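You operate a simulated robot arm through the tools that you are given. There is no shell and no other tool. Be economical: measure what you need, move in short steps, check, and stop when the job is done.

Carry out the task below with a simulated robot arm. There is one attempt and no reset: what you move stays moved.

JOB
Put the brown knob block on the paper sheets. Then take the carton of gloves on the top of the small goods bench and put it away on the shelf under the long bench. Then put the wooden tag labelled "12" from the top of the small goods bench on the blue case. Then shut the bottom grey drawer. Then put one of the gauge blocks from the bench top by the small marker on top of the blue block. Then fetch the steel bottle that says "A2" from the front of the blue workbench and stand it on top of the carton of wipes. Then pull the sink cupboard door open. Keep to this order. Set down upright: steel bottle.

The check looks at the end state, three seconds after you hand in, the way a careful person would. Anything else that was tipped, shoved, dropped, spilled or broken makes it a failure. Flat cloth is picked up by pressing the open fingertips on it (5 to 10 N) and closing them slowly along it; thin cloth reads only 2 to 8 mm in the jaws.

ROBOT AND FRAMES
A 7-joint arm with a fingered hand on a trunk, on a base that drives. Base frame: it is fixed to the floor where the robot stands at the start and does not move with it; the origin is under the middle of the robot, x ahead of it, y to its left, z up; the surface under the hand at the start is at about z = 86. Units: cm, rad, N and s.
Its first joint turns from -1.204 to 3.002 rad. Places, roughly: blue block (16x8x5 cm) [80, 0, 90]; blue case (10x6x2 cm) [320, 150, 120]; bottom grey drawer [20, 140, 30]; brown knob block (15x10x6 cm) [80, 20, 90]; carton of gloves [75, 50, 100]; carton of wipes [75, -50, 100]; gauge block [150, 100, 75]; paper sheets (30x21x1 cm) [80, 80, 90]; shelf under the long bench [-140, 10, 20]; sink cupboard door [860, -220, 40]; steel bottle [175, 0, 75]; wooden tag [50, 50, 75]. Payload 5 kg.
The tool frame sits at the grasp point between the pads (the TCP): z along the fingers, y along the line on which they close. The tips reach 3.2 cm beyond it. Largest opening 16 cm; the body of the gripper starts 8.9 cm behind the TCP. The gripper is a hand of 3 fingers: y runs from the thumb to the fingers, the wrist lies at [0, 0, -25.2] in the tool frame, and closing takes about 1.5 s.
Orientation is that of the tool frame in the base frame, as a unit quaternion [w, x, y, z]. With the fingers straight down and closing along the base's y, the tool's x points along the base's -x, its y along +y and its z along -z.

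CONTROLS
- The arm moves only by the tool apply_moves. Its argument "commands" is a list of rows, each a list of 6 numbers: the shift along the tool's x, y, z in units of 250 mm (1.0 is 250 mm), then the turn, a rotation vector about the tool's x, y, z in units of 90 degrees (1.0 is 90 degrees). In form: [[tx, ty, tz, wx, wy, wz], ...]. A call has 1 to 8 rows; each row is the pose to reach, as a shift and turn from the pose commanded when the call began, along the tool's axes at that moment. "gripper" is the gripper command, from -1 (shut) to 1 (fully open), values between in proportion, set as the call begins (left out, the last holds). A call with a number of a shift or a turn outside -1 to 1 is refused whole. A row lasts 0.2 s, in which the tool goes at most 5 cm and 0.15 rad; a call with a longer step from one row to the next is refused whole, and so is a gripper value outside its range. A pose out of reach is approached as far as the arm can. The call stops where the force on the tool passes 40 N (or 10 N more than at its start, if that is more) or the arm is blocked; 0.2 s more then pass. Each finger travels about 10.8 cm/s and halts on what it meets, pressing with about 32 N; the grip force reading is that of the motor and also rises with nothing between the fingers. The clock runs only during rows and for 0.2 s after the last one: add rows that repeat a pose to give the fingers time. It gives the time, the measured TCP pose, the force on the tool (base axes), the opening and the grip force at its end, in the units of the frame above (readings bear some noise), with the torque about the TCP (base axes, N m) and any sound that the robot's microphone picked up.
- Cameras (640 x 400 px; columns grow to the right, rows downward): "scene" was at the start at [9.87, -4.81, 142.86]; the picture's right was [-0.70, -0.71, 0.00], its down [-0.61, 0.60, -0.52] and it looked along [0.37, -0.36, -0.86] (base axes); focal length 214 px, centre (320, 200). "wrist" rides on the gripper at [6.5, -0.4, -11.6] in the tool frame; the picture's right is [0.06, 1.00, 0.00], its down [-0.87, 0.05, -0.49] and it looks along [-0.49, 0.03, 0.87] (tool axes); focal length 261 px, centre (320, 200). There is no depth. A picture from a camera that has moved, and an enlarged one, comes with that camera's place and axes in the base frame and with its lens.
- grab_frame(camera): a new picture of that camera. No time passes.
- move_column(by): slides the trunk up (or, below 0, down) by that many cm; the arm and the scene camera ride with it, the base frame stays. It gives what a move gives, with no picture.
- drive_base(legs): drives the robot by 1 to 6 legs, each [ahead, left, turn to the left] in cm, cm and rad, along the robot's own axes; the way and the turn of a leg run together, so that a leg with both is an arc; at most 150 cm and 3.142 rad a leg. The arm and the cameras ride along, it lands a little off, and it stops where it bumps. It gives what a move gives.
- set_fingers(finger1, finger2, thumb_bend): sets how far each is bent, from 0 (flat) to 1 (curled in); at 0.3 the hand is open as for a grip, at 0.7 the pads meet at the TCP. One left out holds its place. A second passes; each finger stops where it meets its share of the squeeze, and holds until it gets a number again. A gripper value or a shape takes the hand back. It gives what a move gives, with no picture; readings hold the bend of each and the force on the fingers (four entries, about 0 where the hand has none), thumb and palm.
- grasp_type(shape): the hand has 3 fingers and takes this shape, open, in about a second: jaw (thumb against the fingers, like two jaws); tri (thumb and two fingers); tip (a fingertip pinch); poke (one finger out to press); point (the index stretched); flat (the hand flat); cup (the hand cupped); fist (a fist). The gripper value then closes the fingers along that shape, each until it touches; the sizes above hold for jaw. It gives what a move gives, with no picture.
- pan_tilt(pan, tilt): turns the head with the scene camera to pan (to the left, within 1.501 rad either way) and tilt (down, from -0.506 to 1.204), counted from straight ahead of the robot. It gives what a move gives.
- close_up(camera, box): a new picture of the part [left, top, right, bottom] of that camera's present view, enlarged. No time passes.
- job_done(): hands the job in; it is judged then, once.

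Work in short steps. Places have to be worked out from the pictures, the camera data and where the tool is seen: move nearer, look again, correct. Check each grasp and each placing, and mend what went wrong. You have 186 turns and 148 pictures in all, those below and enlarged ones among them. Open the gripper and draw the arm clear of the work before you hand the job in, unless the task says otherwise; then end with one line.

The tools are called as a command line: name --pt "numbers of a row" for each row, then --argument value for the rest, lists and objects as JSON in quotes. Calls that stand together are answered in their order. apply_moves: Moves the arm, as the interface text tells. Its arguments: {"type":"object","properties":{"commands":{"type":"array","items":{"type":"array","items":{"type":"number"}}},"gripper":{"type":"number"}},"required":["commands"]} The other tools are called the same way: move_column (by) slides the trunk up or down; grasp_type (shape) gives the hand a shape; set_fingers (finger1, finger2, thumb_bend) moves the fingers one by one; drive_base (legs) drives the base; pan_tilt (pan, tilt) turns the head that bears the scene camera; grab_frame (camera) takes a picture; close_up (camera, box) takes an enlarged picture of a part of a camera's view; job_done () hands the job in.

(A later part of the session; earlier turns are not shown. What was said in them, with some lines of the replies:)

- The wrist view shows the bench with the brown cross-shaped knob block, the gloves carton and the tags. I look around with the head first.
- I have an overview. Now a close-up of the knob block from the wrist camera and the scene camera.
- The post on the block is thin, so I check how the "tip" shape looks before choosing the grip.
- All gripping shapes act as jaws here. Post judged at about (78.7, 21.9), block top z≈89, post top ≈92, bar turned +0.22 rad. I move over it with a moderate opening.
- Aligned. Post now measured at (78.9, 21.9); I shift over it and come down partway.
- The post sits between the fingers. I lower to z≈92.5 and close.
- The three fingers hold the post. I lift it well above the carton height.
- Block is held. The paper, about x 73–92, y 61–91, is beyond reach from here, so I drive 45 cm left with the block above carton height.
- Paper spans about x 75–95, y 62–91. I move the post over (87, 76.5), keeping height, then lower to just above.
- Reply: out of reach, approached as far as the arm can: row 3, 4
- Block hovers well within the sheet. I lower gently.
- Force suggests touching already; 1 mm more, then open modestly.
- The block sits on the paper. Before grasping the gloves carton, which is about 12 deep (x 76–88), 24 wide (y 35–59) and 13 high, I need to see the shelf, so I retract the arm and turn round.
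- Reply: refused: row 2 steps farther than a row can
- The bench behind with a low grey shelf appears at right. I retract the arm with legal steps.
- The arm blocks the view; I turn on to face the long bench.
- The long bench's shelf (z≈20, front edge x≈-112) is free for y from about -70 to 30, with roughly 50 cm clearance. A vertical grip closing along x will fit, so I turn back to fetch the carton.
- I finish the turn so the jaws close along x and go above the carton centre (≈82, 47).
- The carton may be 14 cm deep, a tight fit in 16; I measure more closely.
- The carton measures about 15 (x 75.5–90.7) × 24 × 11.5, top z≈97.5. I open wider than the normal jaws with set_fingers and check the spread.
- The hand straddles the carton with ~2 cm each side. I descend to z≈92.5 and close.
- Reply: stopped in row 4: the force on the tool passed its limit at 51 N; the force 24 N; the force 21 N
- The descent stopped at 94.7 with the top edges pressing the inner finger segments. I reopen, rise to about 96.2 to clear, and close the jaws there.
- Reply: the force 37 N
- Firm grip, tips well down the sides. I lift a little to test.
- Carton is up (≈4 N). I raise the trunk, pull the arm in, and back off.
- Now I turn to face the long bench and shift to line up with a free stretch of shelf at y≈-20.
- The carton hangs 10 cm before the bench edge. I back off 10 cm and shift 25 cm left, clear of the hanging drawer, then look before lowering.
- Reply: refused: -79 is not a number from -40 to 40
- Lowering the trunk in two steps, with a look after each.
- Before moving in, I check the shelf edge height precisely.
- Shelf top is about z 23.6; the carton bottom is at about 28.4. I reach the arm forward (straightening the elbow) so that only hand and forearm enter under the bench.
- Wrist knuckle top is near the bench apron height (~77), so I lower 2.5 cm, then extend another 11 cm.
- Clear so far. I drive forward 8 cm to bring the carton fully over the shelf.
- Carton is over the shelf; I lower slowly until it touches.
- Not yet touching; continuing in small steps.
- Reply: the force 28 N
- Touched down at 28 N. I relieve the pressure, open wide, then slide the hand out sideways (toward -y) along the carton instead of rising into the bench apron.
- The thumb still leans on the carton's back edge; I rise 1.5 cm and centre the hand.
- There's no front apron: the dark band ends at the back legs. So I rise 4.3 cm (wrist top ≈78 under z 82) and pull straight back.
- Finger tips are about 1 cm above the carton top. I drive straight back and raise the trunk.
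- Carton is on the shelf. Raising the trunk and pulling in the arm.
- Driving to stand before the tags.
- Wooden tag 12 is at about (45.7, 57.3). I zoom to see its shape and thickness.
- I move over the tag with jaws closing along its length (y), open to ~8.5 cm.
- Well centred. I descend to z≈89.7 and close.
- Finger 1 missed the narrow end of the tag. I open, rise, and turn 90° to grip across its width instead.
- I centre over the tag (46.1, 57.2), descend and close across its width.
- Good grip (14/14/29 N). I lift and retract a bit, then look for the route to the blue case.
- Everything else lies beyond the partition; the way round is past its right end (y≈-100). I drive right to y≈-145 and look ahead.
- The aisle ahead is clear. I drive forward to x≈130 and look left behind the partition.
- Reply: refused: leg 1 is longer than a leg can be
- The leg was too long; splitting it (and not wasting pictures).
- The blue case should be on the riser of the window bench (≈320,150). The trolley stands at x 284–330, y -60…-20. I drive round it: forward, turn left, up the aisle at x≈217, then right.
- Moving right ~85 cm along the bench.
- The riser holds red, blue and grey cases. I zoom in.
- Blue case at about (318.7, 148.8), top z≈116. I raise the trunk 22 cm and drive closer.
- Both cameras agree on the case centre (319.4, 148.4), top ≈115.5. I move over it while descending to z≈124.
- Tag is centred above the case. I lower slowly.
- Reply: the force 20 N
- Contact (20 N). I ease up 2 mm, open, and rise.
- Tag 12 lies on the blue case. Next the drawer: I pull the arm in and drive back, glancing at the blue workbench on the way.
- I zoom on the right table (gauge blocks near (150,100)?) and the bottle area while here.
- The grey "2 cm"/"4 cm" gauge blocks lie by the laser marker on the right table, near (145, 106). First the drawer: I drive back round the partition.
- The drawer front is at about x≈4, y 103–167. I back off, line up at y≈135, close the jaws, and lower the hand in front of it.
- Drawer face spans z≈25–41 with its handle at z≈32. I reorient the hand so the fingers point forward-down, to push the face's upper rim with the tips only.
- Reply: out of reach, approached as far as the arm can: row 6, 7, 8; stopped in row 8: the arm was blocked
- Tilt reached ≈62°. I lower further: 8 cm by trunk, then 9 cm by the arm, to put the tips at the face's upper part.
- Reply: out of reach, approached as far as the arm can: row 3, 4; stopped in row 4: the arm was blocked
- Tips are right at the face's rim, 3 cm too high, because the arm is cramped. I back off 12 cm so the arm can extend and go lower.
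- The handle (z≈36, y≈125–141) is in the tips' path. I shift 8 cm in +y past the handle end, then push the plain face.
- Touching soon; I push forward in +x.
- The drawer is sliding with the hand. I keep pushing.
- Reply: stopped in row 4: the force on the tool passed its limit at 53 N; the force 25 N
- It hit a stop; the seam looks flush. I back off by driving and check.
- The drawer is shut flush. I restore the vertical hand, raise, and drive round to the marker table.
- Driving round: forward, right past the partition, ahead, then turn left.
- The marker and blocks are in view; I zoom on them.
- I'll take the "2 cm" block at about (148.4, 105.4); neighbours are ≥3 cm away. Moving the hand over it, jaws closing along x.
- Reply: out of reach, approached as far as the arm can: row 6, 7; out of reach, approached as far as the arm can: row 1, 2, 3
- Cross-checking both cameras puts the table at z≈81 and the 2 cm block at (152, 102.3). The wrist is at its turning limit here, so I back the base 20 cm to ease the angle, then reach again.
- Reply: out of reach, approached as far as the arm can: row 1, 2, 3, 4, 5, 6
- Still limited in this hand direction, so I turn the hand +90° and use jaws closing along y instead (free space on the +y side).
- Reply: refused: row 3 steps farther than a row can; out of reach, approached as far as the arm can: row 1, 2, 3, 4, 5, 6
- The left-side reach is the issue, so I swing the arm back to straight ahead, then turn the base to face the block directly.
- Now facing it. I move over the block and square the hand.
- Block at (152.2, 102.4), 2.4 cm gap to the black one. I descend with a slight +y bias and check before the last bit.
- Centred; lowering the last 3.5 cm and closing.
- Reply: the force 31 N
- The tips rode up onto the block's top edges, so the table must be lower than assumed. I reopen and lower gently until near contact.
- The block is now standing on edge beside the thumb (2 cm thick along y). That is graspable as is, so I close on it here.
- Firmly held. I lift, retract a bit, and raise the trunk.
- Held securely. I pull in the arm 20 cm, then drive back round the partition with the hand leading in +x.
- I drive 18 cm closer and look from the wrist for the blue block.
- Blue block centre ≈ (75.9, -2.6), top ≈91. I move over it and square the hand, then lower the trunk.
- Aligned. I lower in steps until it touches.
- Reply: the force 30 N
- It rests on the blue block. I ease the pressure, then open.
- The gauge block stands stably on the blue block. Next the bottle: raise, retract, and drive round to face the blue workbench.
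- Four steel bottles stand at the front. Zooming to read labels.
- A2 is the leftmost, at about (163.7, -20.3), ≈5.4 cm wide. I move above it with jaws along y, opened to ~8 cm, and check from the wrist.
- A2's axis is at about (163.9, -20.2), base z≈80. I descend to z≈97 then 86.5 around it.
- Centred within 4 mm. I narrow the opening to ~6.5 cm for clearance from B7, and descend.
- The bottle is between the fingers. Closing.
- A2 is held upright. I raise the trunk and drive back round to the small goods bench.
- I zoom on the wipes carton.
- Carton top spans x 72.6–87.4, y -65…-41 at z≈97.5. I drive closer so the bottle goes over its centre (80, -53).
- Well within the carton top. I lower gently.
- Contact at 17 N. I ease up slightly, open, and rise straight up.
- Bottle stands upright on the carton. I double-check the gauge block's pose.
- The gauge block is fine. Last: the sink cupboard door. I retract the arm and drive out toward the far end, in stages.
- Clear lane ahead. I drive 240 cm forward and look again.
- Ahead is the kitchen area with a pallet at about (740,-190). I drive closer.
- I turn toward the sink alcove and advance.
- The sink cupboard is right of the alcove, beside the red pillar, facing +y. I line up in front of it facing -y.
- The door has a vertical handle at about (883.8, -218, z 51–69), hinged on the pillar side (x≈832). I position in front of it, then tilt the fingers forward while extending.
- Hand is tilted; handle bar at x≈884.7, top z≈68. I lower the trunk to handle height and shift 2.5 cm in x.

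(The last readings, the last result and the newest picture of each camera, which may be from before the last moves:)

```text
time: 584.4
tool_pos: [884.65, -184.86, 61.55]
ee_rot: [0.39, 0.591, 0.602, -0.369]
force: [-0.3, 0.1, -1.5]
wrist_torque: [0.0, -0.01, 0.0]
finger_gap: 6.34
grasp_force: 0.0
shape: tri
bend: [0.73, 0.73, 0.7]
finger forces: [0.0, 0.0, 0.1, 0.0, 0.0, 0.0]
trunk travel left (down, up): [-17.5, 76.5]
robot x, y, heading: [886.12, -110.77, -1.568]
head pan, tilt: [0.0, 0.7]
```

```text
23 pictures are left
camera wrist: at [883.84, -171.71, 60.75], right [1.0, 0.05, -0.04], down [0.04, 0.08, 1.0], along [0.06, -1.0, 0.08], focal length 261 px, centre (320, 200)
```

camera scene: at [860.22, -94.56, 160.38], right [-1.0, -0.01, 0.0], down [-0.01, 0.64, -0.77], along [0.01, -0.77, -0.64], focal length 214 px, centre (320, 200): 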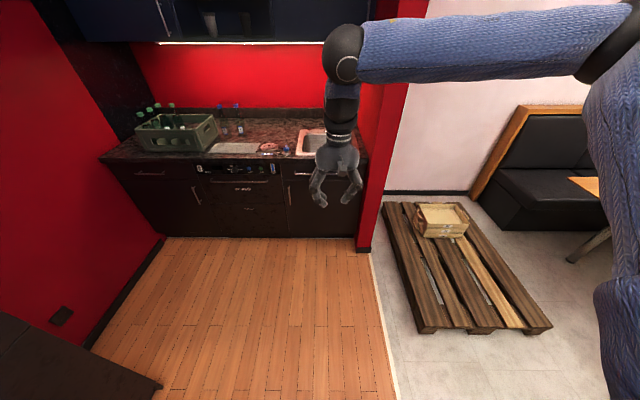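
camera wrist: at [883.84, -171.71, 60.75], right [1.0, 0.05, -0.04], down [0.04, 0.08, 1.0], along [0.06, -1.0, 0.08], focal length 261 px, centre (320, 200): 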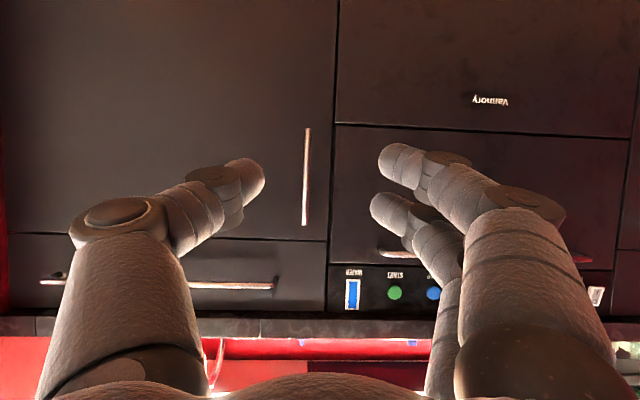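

Bar at (884.1, -216.8), mid z≈60. I advance toward it along -y (first 22 cm).

apply_moves --pt "-0.074 -0.004 0.16 0 0 0" --pt "-0.148 -0.008 0.32 0 0 0" --pt "-0.222 -0.012 0.48 0 0 0" --pt "-0.296 -0.016 0.64 0 0 0" --pt "-0.37 -0.02 0.797 0 0 0" --gripper -0.4

grab_frame --camera "wrist"

```text
time: 585.6
tool_pos: [884.74, -206.95, 61.49]
ee_rot: [0.39, 0.592, 0.602, -0.369]
force: [-0.1, -0.4, 0.7]
wrist_torque: [0.05, 0.01, -0.04]
finger_gap: 4.83
grasp_force: 0.1
shape: tri
bend: [0.73, 0.73, 0.7]
finger forces: [0.0, 0.1, 0.1, 0.0, 0.1, 0.1]
trunk travel left (down, up): [-17.5, 76.5]
robot x, y, heading: [886.19, -110.63, -1.581]
head pan, tilt: [0.0, 0.7]
```

```text
22 pictures are left
camera wrist: at [884.02, -193.75, 60.58], right [1.0, 0.05, -0.04], down [0.04, 0.08, 1.0], along [0.06, -1.0, 0.08], focal length 261 px, centre (320, 200)
```

wrist: 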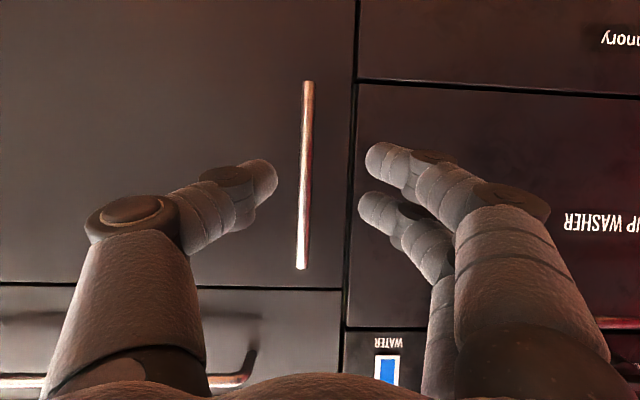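

The bar runs between thumb and fingers. Advancing 8.5 cm more and closing.

apply_moves --pt "-0.06 -0.02 0.13 0 0 0" --pt "-0.11 -0.02 0.24 0 0 0" --pt "-0.145 -0.02 0.312 0 0 0"

apply_moves --pt "0 0 0 0 0 0" --pt "0 0 0 0 0 0" --pt "0 0 0 0 0 0" --pt "0 0 0 0 0 0" --pt "0 0 0 0 0 0" --gripper -1

grab_frame --camera "wrist"

```text
time: 586.4
tool_pos: [884.32, -215.38, 61.46]
ee_rot: [0.389, 0.592, 0.601, -0.37]
force: [-0.6, -1.1, 0.4]
wrist_torque: [0.0, -0.01, 0.02]
finger_gap: 4.85
grasp_force: 0.0
shape: tri
bend: [0.73, 0.73, 0.7]
finger forces: [0.0, 0.0, 0.1, 0.0, 0.1, 0.0]
trunk travel left (down, up): [-17.5, 76.5]
robot x, y, heading: [886.07, -110.46, -1.577]
head pan, tilt: [0.0, 0.7]
```

```text
time: 587.6
tool_pos: [884.39, -215.38, 61.44]
ee_rot: [0.389, 0.592, 0.602, -0.369]
force: [-0.8, 0.2, -1.1]
wrist_torque: [0.08, 0.01, 0.0]
finger_gap: 0.41
grasp_force: 32.4
shape: tri
bend: [0.66, 0.69, 0.7]
finger forces: [11.7, 13.9, 0.0, 0.1, 27.9, 0.1]
trunk travel left (down, up): [-17.5, 76.5]
robot x, y, heading: [886.07, -110.82, -1.579]
head pan, tilt: [0.0, 0.7]
```

```text
21 pictures are left
camera wrist: at [883.71, -202.23, 60.57], right [1.0, 0.05, -0.04], down [0.04, 0.08, 1.0], along [0.06, -1.0, 0.08], focal length 261 px, centre (320, 200)
```

wrist: 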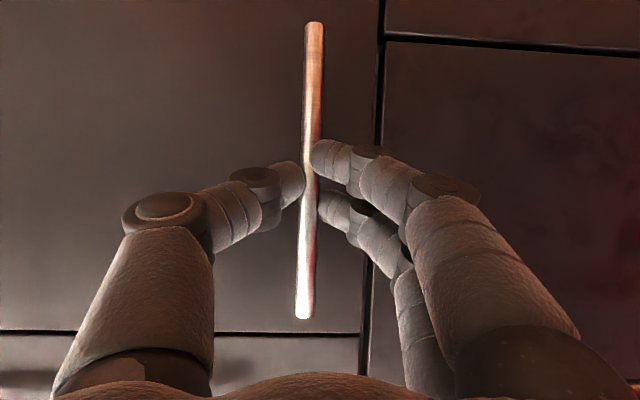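

Handle gripped. I pull along the door's arc (hinge at x≈830, radius ≈54).

apply_moves --pt "0.045 -0.003 -0.098 0 0 0" --pt "0.091 -0.011 -0.196 0 0 0" --pt "0.136 -0.024 -0.292 0 0 0" --pt "0.18 -0.043 -0.388 0 0 0" --pt "0.225 -0.067 -0.485 0 0 0" --pt "0.269 -0.096 -0.58 0 0 0" --pt "0.311 -0.13 -0.67 0 0 0" --pt "0.353 -0.17 -0.761 0 0 0"

grab_frame --camera "wrist"

```text
time: 589.4
tool_pos: [879.59, -194.68, 61.63]
ee_rot: [0.389, 0.592, 0.602, -0.369]
force: [-0.5, -1.0, -0.4]
wrist_torque: [0.02, -0.03, -0.01]
finger_gap: 0.0
grasp_force: 32.1
shape: tri
bend: [0.7, 0.71, 0.71]
finger forces: [0.1, 0.0, 0.1, 0.0, 0.0, 0.0]
trunk travel left (down, up): [-17.5, 76.5]
robot x, y, heading: [885.94, -110.8, -1.573]
head pan, tilt: [0.0, 0.7]
```

```text
20 pictures are left
camera wrist: at [878.87, -181.47, 60.74], right [1.0, 0.05, -0.04], down [0.04, 0.08, 1.0], along [0.06, -1.0, 0.08], focal length 261 px, centre (320, 200)
```

wrist: 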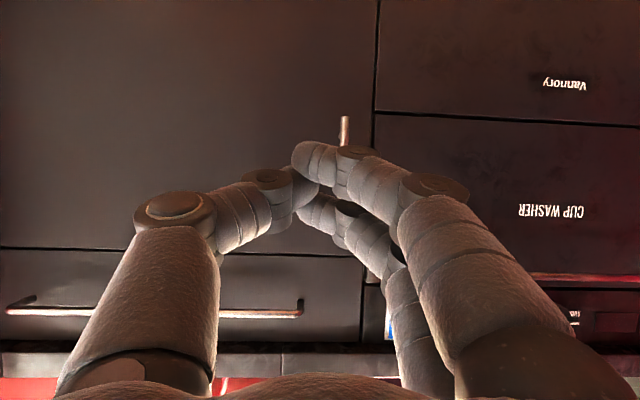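

It slipped off: a head-on pinch is too weak. I'll come at 45° so the two fingers hook behind the bar. I open and swing the base about the handle.

apply_moves --pt "0.02 0 -0.05 0 0 0" --pt "0.04 0 -0.1 0 0 0" --pt "0.04 0 -0.1 0 0 0" --gripper -0.4

drive_base --legs '[[1.4, 82, -0.785]]'

grab_frame --camera "wrist"

```text
time: 590.2
tool_pos: [879.4, -191.92, 61.75]
ee_rot: [0.39, 0.591, 0.601, -0.37]
force: [0.1, 0.1, -0.4]
wrist_torque: [0.02, 0.01, -0.02]
finger_gap: 4.77
grasp_force: 0.0
shape: tri
bend: [0.73, 0.73, 0.7]
finger forces: [0.0, 0.0, 0.0, 0.0, 0.0, 0.0]
trunk travel left (down, up): [-17.5, 76.5]
robot x, y, heading: [886.3, -111.42, -1.57]
head pan, tilt: [0.0, 0.7]
```

```text
time: 592.7
tool_pos: [888.56, -192.55, 61.8]
ee_rot: [0.328, 0.677, 0.503, -0.424]
force: [-0.8, 0.4, -0.2]
wrist_torque: [0.02, -0.03, 0.02]
finger_gap: 4.82
grasp_force: 0.0
shape: tri
bend: [0.73, 0.73, 0.7]
finger forces: [0.0, 0.0, 0.1, 0.0, 0.1, 0.0]
trunk travel left (down, up): [-17.5, 76.5]
robot x, y, heading: [919.72, -117.49, -1.89]
head pan, tilt: [0.0, 0.7]
stopped in leg 1: the robot was blocked; the commanded pose is now the measured one
```

```text
19 pictures are left
camera wrist: at [892.04, -179.79, 60.89], right [0.97, -0.25, -0.04], down [0.06, 0.06, 1.0], along [-0.25, -0.97, 0.08], focal length 261 px, centre (320, 200)
```

wrist: 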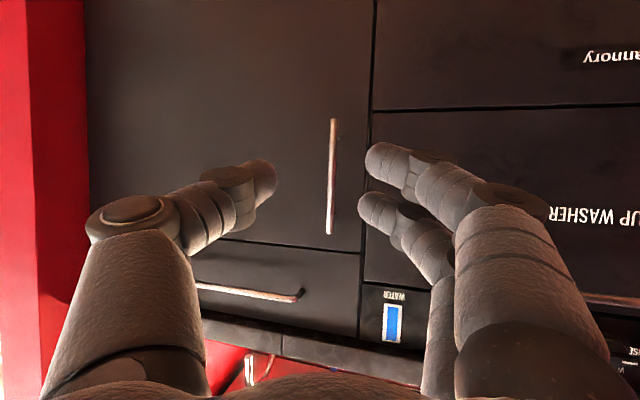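

The base bumped the kitchen unit at heading -1.89; that gives part of the angle. I get the rest by yawing the hand about the vertical.

apply_moves --pt "0 0.1 -0.02 0.077 0 0.036" --pt "0 0.2 -0.04 0.154 0 0.072" --pt "0 0.3 -0.06 0.231 0 0.107" --pt "0 0.3 -0.06 0.26 0 0.12"

grab_frame --camera "wrist"

```text
time: 593.7
tool_pos: [893.46, -193.14, 61.83]
ee_rot: [0.246, 0.756, 0.376, -0.476]
force: [0.3, 1.3, 0.5]
wrist_torque: [0.02, -0.03, 0.01]
finger_gap: 4.81
grasp_force: 0.0
shape: tri
bend: [0.73, 0.73, 0.7]
finger forces: [0.0, 0.0, 0.1, 0.1, 0.1, 0.0]
out of reach, approached as far as the arm can: row 3, 4
trunk travel left (down, up): [-17.5, 76.5]
robot x, y, heading: [919.77, -117.56, -1.887]
head pan, tilt: [0.0, 0.7]
```

```text
18 pictures are left
camera wrist: at [901.13, -182.43, 60.99], right [0.82, -0.58, -0.04], down [0.08, 0.03, 1.0], along [-0.57, -0.82, 0.07], focal length 261 px, centre (320, 200)
```

wrist: 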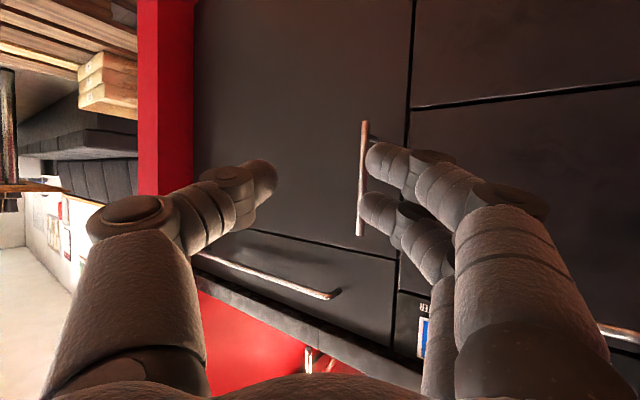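

The bar is visible with its stand-off post. I shift sideways toward it and advance most of the way, fingers aimed just behind the bar.

apply_moves --pt "0 0.12 0 0 0 0" --pt "-0.03 0.234 0.07 0 0 0" --pt "-0.1 0.234 0.22 0 0 0" --pt "-0.17 0.234 0.37 0 0 0" --pt "-0.24 0.234 0.52 0 0 0" --pt "-0.3 0.234 0.64 0 0 0" --gripper -0.5

grab_frame --camera "wrist"

```text
time: 595.1
tool_pos: [887.49, -210.78, 61.95]
ee_rot: [0.244, 0.757, 0.374, -0.476]
force: [-0.5, -0.3, 0.0]
wrist_torque: [0.04, -0.01, 0.01]
finger_gap: 4.03
grasp_force: 0.1
shape: tri
bend: [0.73, 0.73, 0.7]
finger forces: [0.0, 0.0, 0.0, 0.0, 0.0, 0.0]
trunk travel left (down, up): [-17.5, 76.5]
robot x, y, heading: [919.22, -118.0, -1.887]
head pan, tilt: [0.0, 0.7]
```

```text
17 pictures are left
camera wrist: at [895.17, -200.13, 61.05], right [0.82, -0.58, -0.04], down [0.08, 0.03, 1.0], along [-0.57, -0.82, 0.07], focal length 261 px, centre (320, 200)
```

wrist: 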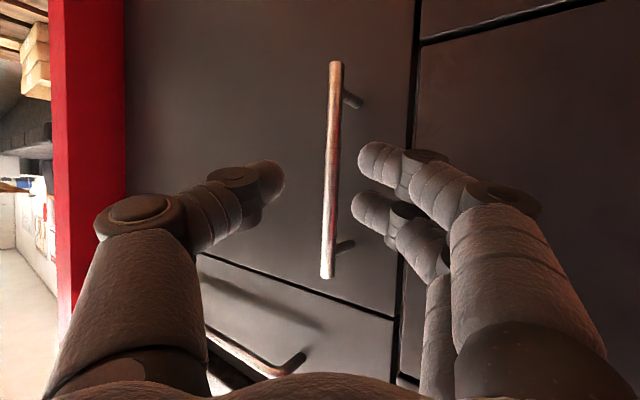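

The bar is between thumb and fingers and between its posts. I advance 5 cm and close.

apply_moves --pt "-0.042 0 0.09 0 0 0" --pt "-0.086 0 0.185 0 0 0"

apply_moves --pt "0 0 0 0 0 0" --pt "0 0 0 0 0 0" --pt "0 0 0 0 0 0" --pt "0 0 0 0 0 0" --pt "0 0 0 0 0 0" --gripper -1

grab_frame --camera "wrist"

```text
time: 595.7
tool_pos: [884.37, -215.04, 61.72]
ee_rot: [0.244, 0.757, 0.375, -0.476]
force: [0.5, 0.4, -0.7]
wrist_torque: [-0.02, -0.01, 0.0]
finger_gap: 4.03
grasp_force: 0.1
shape: tri
bend: [0.73, 0.73, 0.7]
finger forces: [0.0, 0.0, 0.0, 0.0, 0.0, 0.0]
trunk travel left (down, up): [-17.5, 76.5]
robot x, y, heading: [919.76, -117.13, -1.882]
head pan, tilt: [0.0, 0.7]
```

```text
time: 596.9
tool_pos: [884.49, -215.05, 61.79]
ee_rot: [0.245, 0.757, 0.375, -0.477]
force: [1.8, -0.1, -1.9]
wrist_torque: [0.04, -0.07, 0.11]
finger_gap: 0.34
grasp_force: 31.8
shape: tri
bend: [0.72, 0.73, 0.67]
finger forces: [13.4, 14.1, 0.0, 0.0, 23.9, 0.0]
trunk travel left (down, up): [-17.5, 76.5]
robot x, y, heading: [919.66, -116.98, -1.88]
head pan, tilt: [0.0, 0.7]
```

```text
16 pictures are left
camera wrist: at [892.13, -204.16, 61.01], right [0.82, -0.58, -0.04], down [0.08, 0.03, 1.0], along [-0.57, -0.82, 0.07], focal length 261 px, centre (320, 200)
```

wrist: 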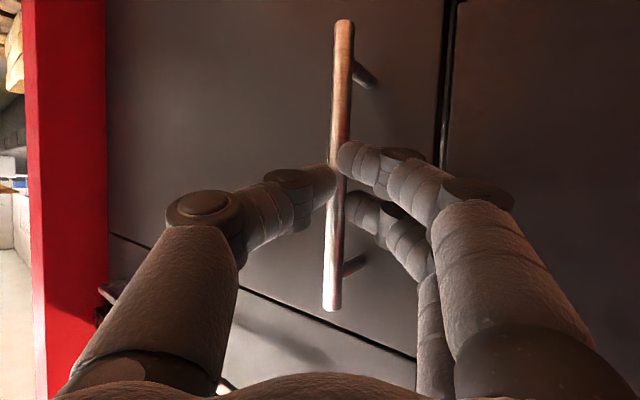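

Hooked and gripped. I pull slowly along the arc, letting the hand turn with the door.

apply_moves --pt "0.0143 -0.0261 -0.0313 -0.0115 0 -0.0054" --pt "0.0353 -0.0666 -0.0773 -0.029 0 -0.0136" --pt "0.069 -0.137 -0.152 -0.058 0 -0.027" --pt "0.101 -0.212 -0.223 -0.086 0 -0.041" --pt "0.132 -0.29 -0.289 -0.115 0 -0.054" --pt "0.161 -0.373 -0.355 -0.144 0 -0.068" --pt "0.188 -0.459 -0.416 -0.173 0 -0.081" --pt "0.212 -0.546 -0.47 -0.202 0 -0.095"

grab_frame --camera "wrist"

```text
time: 598.7
tool_pos: [881.17, -196.46, 61.97]
ee_rot: [0.325, 0.679, 0.501, -0.427]
force: [-0.6, 0.5, -0.2]
wrist_torque: [0.0, -0.01, 0.04]
finger_gap: 0.0
grasp_force: 31.8
shape: tri
bend: [0.73, 0.74, 0.72]
finger forces: [0.1, 0.1, 0.0, 0.0, 0.0, 0.0]
trunk travel left (down, up): [-17.5, 76.5]
robot x, y, heading: [919.67, -117.48, -1.883]
head pan, tilt: [0.0, 0.7]
```

```text
15 pictures are left
camera wrist: at [884.68, -183.62, 61.05], right [0.96, -0.26, -0.04], down [0.06, 0.06, 1.0], along [-0.26, -0.96, 0.08], focal length 261 px, centre (320, 200)
```

wrist: 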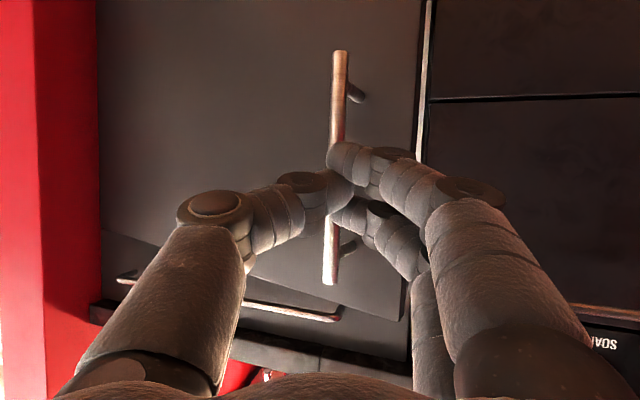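

The door came open about 15 cm before the grip slipped off. I re-hook: open, advance 4.6 cm, close.

apply_moves --pt "0.02 0 -0.04 0 0 0" --pt "0.02 0 -0.04 0 0 0" --pt "0.02 0 -0.04 0 0 0" --gripper -0.45

grab_frame --camera "wrist"

```text
time: 599.5
tool_pos: [881.6, -195.43, 61.94]
ee_rot: [0.326, 0.678, 0.501, -0.428]
force: [0.8, 0.3, 0.1]
wrist_torque: [0.01, 0.01, -0.01]
finger_gap: 4.36
grasp_force: 0.1
shape: tri
bend: [0.73, 0.73, 0.7]
finger forces: [0.0, 0.0, 0.0, 0.1, 0.0, 0.0]
trunk travel left (down, up): [-17.5, 76.5]
robot x, y, heading: [919.71, -117.38, -1.887]
head pan, tilt: [0.0, 0.7]
```

```text
14 pictures are left
camera wrist: at [885.06, -182.61, 61.03], right [0.96, -0.26, -0.04], down [0.06, 0.06, 1.0], along [-0.26, -0.96, 0.08], focal length 261 px, centre (320, 200)
```

wrist: 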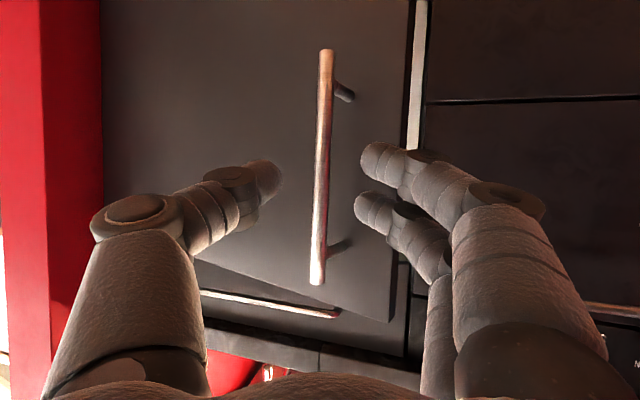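

Bar is well placed. I advance 4.7 cm, close, and pull again.

apply_moves --pt "-0.04 -0.02 0.085 0 0 0" --pt "-0.079 -0.02 0.17 0 0 0"

apply_moves --pt "0 0 0 0 0 0" --pt "0 0 0 0 0 0" --pt "0 0 0 0 0 0" --pt "0 0 0 0 0 0" --pt "0 0 0 0 0 0" --gripper -1

```text
time: 600.1
tool_pos: [879.72, -199.62, 61.88]
ee_rot: [0.325, 0.679, 0.5, -0.428]
force: [-0.2, -0.1, 0.4]
wrist_torque: [-0.02, 0.02, -0.01]
finger_gap: 4.37
grasp_force: 0.0
shape: tri
bend: [0.73, 0.73, 0.7]
finger forces: [0.0, 0.1, 0.1, 0.0, 0.0, 0.1]
trunk travel left (down, up): [-17.5, 76.5]
robot x, y, heading: [919.89, -117.45, -1.885]
head pan, tilt: [0.0, 0.7]
```

```text
time: 601.3
tool_pos: [879.66, -199.71, 61.83]
ee_rot: [0.324, 0.68, 0.5, -0.427]
force: [-8.6, -3.4, 0.9]
wrist_torque: [0.04, 0.02, -0.11]
finger_gap: 0.13
grasp_force: 31.7
shape: tri
bend: [0.73, 0.71, 0.69]
finger forces: [13.4, 10.8, 0.1, 0.1, 29.7, 0.0]
trunk travel left (down, up): [-17.5, 76.5]
robot x, y, heading: [919.71, -117.71, -1.885]
head pan, tilt: [0.0, 0.7]
```

Gripped again. I pull further along the arc, turning the hand only half as much, so the hook strengthens.

apply_moves --pt "0.017 -0.034 -0.038 0 0 0" --pt "0.034 -0.069 -0.076 -0.005 0 -0.002" --pt "0.068 -0.141 -0.15 -0.015 0 -0.007" --pt "0.099 -0.219 -0.22 -0.03 0 -0.014" --pt "0.129 -0.299 -0.287 -0.045 0 -0.021" --pt "0.157 -0.382 -0.35 -0.065 0 -0.03" --pt "0.183 -0.468 -0.408 -0.085 0 -0.04"

grab_frame --camera "wrist"

```text
time: 602.7
tool_pos: [866.74, -186.78, 63.81]
ee_rot: [0.267, 0.639, 0.549, -0.468]
force: [7.4, 7.2, -28.5]
wrist_torque: [-0.15, 1.37, 0.27]
finger_gap: 0.0
grasp_force: 32.4
shape: tri
bend: [0.74, 0.72, 0.72]
finger forces: [3.4, 32.2, 0.0, 0.1, 0.0, 0.0]
trunk travel left (down, up): [-17.5, 76.5]
robot x, y, heading: [919.9, -116.92, -1.881]
head pan, tilt: [0.0, 0.7]
stopped in row 6: the force on the tool passed its limit at 58 N (the readings are from after the stop); the commanded pose is now the measured one
```

```text
13 pictures are left
camera wrist: at [869.72, -173.87, 63.07], right [0.95, -0.22, -0.23], down [0.24, 0.01, 0.97], along [-0.21, -0.97, 0.07], focal length 261 px, centre (320, 200)
```

wrist: 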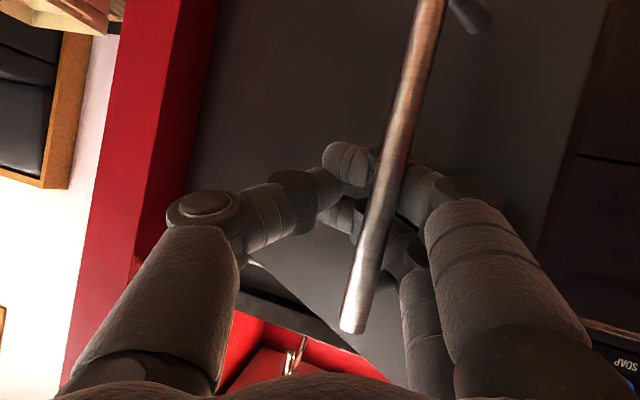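

The door is at about 38° and the fingers are now hooked behind the bar. I continue the arc, easing slightly down to relieve the vertical force.

apply_moves --pt "0.027 -0.044 -0.02 0 0 0" --pt "0.054 -0.088 -0.039 0 0 0" --pt "0.094 -0.181 -0.078 0 0 0" --pt "0.13 -0.275 -0.116 0 0 0" --pt "0.164 -0.372 -0.148 0 0 0" --pt "0.197 -0.472 -0.176 0 0 0"

grab_frame --camera "wrist"

```text
time: 603.2
tool_pos: [863.26, -184.1, 63.79]
ee_rot: [0.24, 0.634, 0.554, -0.483]
force: [25.1, 24.7, -20.4]
wrist_torque: [-0.79, 1.27, 1.22]
finger_gap: 0.06
grasp_force: 32.2
shape: tri
bend: [0.74, 0.73, 0.72]
finger forces: [11.2, 44.9, 0.0, 0.0, 0.1, 0.0]
trunk travel left (down, up): [-17.5, 76.5]
robot x, y, heading: [919.48, -117.25, -1.885]
head pan, tilt: [0.0, 0.7]
stopped in row 2: the force on the tool passed its limit at 53 N (the readings are from after the stop); the commanded pose is now the measured one
```

```text
12 pictures are left
camera wrist: at [866.49, -171.31, 63.27], right [0.93, -0.24, -0.29], down [0.29, -0.01, 0.96], along [-0.23, -0.97, 0.06], focal length 261 px, centre (320, 200)
```

wrist: 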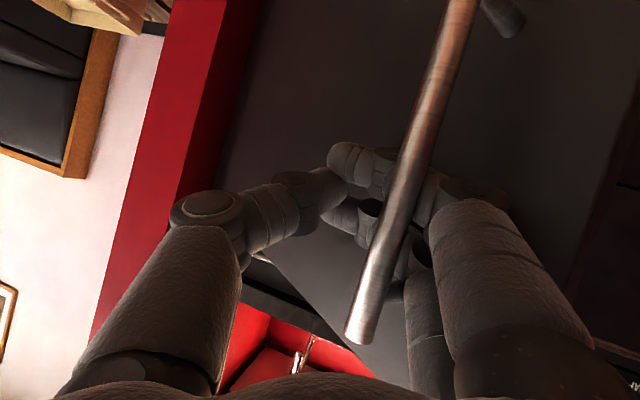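

It wedged at ~42°. I open the fingers to unhook, then retreat.

apply_moves --pt "0 0.02 0 0 0 0" --pt "0 0.04 0 0 0 0" --pt "0 0.04 0 0 0 0" --pt "0 0.04 0 0 0 0" --gripper -0.2

grab_frame --camera "wrist"

```text
time: 604.2
tool_pos: [864.33, -184.47, 63.68]
ee_rot: [0.241, 0.635, 0.553, -0.483]
force: [-0.8, -0.4, 1.6]
wrist_torque: [-0.12, -0.19, -0.12]
finger_gap: 6.3
grasp_force: 0.0
shape: tri
bend: [0.73, 0.74, 0.7]
finger forces: [3.0, 3.2, 0.0, 0.1, 0.0, 0.1]
trunk travel left (down, up): [-17.5, 76.5]
robot x, y, heading: [919.46, -117.57, -1.887]
head pan, tilt: [0.0, 0.7]
```

```text
11 pictures are left
camera wrist: at [867.47, -171.65, 63.01], right [0.93, -0.24, -0.28], down [0.29, -0.01, 0.96], along [-0.23, -0.97, 0.06], focal length 261 px, centre (320, 200)
```

wrist: 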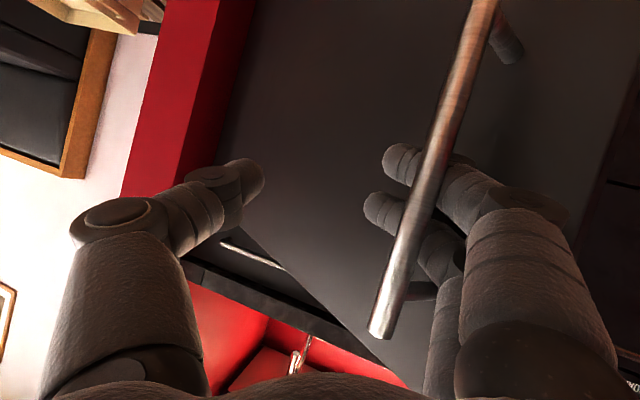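

Fingers are free but still behind the bar. I slide out parallel to the door toward its free edge.

apply_moves --pt "0.03 0.06 -0.1 0 0 0" --pt "0.06 0.12 -0.2 0 0 0" --pt "0.092 0.185 -0.295 0 0 0" --pt "0.14 0.28 -0.42 0 0 0"

pan_tilt --pan -0.3 --tilt 0.6

grab_frame --camera "scene"

```text
time: 605.2
tool_pos: [874.08, -176.55, 63.13]
ee_rot: [0.242, 0.635, 0.555, -0.48]
force: [0.1, -0.8, -0.6]
wrist_torque: [-0.01, 0.02, 0.03]
finger_gap: 6.37
grasp_force: 0.1
shape: tri
bend: [0.73, 0.73, 0.7]
finger forces: [0.0, 0.0, 0.0, 0.0, 0.0, 0.0]
out of reach, approached as far as the arm can: row 4
trunk travel left (down, up): [-17.5, 76.5]
robot x, y, heading: [919.68, -117.67, -1.883]
head pan, tilt: [0.0, 0.7]
```

```text
time: 606.0
tool_pos: [873.88, -176.61, 63.14]
ee_rot: [0.242, 0.635, 0.553, -0.483]
force: [-0.4, -0.2, 0.6]
wrist_torque: [0.01, -0.01, -0.01]
finger_gap: 6.39
grasp_force: 0.0
shape: tri
bend: [0.73, 0.73, 0.7]
finger forces: [0.0, 0.0, 0.0, 0.1, 0.0, 0.1]
trunk travel left (down, up): [-17.5, 76.5]
robot x, y, heading: [919.44, -116.99, -1.885]
head pan, tilt: [-0.3, 0.6]
```

```text
10 pictures are left
camera scene: at [913.06, -129.29, 101.24], right [-0.82, 0.58, 0.0], down [0.33, 0.46, -0.82], along [-0.47, -0.67, -0.57], focal length 214 px, centre (320, 200)
```

scene: 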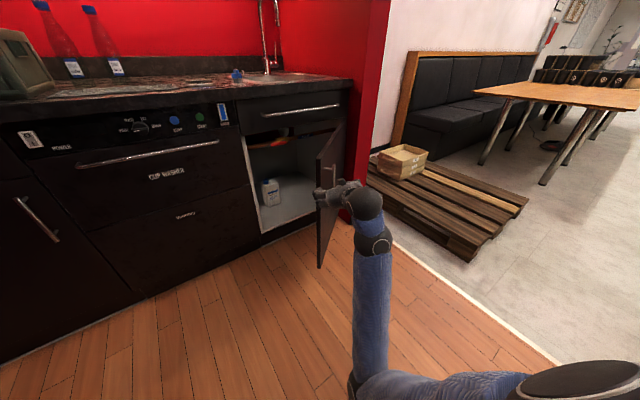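

The door stands about 40° open with the interior visible. To open it wide, I close the fingers, go round the free edge to the inside, and push.

apply_moves --pt "0 0 0 0 0 0" --pt "-0.045 0.18 -0.01 0 0 0" --pt "-0.09 0.35 -0.02 0 0 0" --pt "-0.12 0.44 0.05 0 0 0" --pt "-0.2 0.5 0.2 0 0 0" --pt "-0.29 0.54 0.33 0 0 0" --pt "-0.37 0.57 0.465 0 0 0" --gripper -1

grab_frame --camera "scene"

```text
time: 607.6
tool_pos: [883.88, -194.44, 63.29]
ee_rot: [0.241, 0.635, 0.553, -0.482]
force: [0.6, 0.2, -0.2]
wrist_torque: [0.02, -0.02, 0.05]
finger_gap: 0.01
grasp_force: 31.7
shape: tri
bend: [0.65, 0.65, 0.67]
finger forces: [0.1, 0.0, 0.0, 0.1, 0.0, 0.1]
trunk travel left (down, up): [-17.5, 76.5]
robot x, y, heading: [919.86, -117.4, -1.887]
head pan, tilt: [-0.3, 0.6]
```

```text
9 pictures are left
camera scene: at [913.04, -129.26, 101.23], right [-0.82, 0.58, 0.0], down [0.33, 0.46, -0.82], along [-0.48, -0.67, -0.57], focal length 214 px, centre (320, 200)
```

scene: 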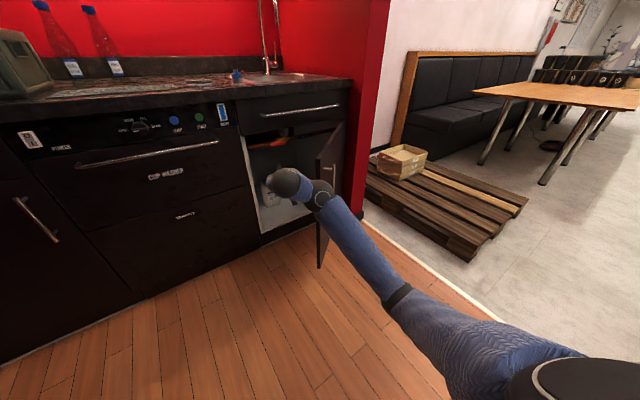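

The hand is on the inner side. I sweep it toward -x/+y to push the door further open.

apply_moves --pt "0.031 -0.107 -0.007 0 0 0" --pt "0.062 -0.214 -0.014 0 0 0" --pt "0.094 -0.321 -0.022 0 0 0" --pt "0.125 -0.428 -0.029 0 0 0" --pt "0.156 -0.535 -0.036 0 0 0" --pt "0.187 -0.642 -0.043 0 0 0" --pt "0.219 -0.749 -0.051 0 0 0" --pt "0.25 -0.856 -0.058 0 0 0"

grab_frame --camera "scene"

```text
time: 609.4
tool_pos: [863.92, -184.33, 63.35]
ee_rot: [0.241, 0.635, 0.554, -0.483]
force: [-0.6, 0.1, -2.0]
wrist_torque: [-0.03, 0.02, 0.02]
finger_gap: 0.0
grasp_force: 31.4
shape: tri
bend: [0.65, 0.65, 0.67]
finger forces: [0.0, 0.0, 0.0, 0.0, 0.1, 0.1]
trunk travel left (down, up): [-17.5, 76.5]
robot x, y, heading: [919.91, -117.29, -1.882]
head pan, tilt: [-0.3, 0.6]
```

```text
8 pictures are left
camera scene: at [913.04, -129.28, 101.23], right [-0.82, 0.58, 0.0], down [0.33, 0.46, -0.82], along [-0.47, -0.67, -0.57], focal length 214 px, centre (320, 200)
```

scene: 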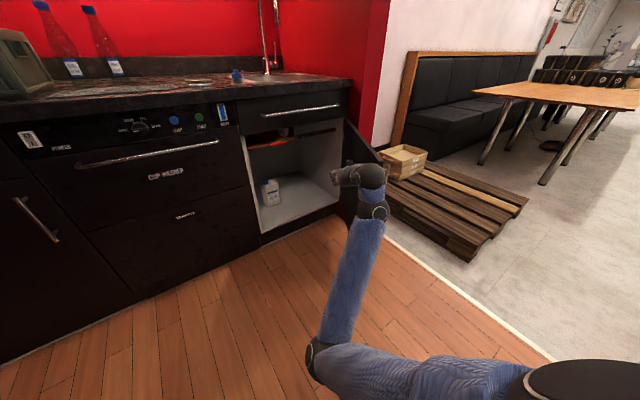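

The door is wide open. I withdraw the hand, open it, raise the trunk and check.

apply_moves --pt "0.003 0.13 -0.077 0 0 0" --pt "0.005 0.26 -0.155 0 0 0" --pt "0.008 0.39 -0.232 0 0 0" --pt "0.01 0.53 -0.31 0 0 0" --pt "0.01 0.53 -0.31 0 0 0" --gripper 0.2

drive_base --legs '[[-12, -4, 0.3]]'

move_column --by 30

grab_frame --camera "scene"

```text
time: 610.6
tool_pos: [879.03, -181.66, 63.32]
ee_rot: [0.241, 0.635, 0.553, -0.483]
force: [-0.5, -0.7, -0.6]
wrist_torque: [0.01, 0.03, -0.02]
finger_gap: 9.56
grasp_force: 0.1
shape: tri
bend: [0.71, 0.71, 0.7]
finger forces: [0.0, 0.0, 0.1, 0.0, 0.0, 0.0]
trunk travel left (down, up): [-17.5, 76.5]
robot x, y, heading: [919.54, -117.28, -1.881]
head pan, tilt: [-0.3, 0.6]
```

```text
time: 612.0
tool_pos: [897.97, -178.27, 63.26]
ee_rot: [0.311, 0.544, 0.642, -0.441]
force: [-1.0, 0.5, 0.0]
wrist_torque: [-0.01, -0.01, 0.0]
finger_gap: 9.57
grasp_force: 0.1
shape: tri
bend: [0.71, 0.71, 0.7]
finger forces: [0.0, 0.1, 0.0, 0.1, 0.0, 0.0]
trunk travel left (down, up): [-17.5, 76.5]
robot x, y, heading: [917.74, -104.77, -1.584]
head pan, tilt: [-0.3, 0.6]
```

```text
time: 615.0
tool_pos: [897.83, -178.3, 93.34]
ee_rot: [0.31, 0.545, 0.641, -0.442]
force: [1.0, 0.5, 0.1]
wrist_torque: [0.0, -0.01, -0.02]
finger_gap: 9.57
grasp_force: 0.0
shape: tri
bend: [0.71, 0.71, 0.7]
finger forces: [0.1, 0.1, 0.0, 0.0, 0.0, 0.0]
trunk travel left (down, up): [-47.5, 46.5]
robot x, y, heading: [917.82, -104.92, -1.583]
head pan, tilt: [-0.3, 0.6]
```

```text
7 pictures are left
camera scene: at [914.89, -118.34, 131.23], right [-0.95, 0.31, 0.0], down [0.17, 0.54, -0.82], along [-0.25, -0.78, -0.57], focal length 214 px, centre (320, 200)
```

scene: 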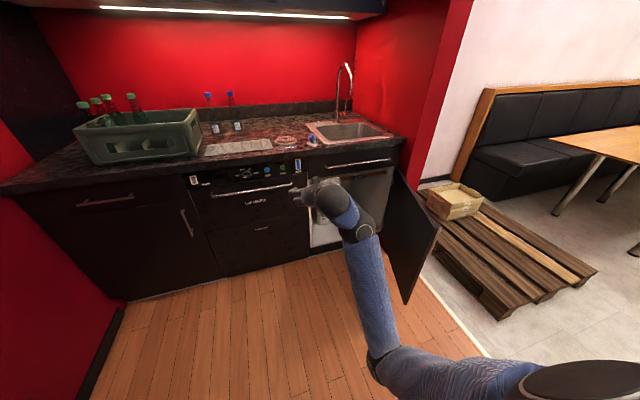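

The sink cupboard door is wide open, the hand is open and clear of it, and every earlier step was checked when done. Handing in.

job_done

```text
The job is handed in.
```

All seven steps were done in order, the steel bottle "A2" is upright on the carton of wipes, and the job is handed in; the gauge block stands on its edge on the blue block rather than flat.
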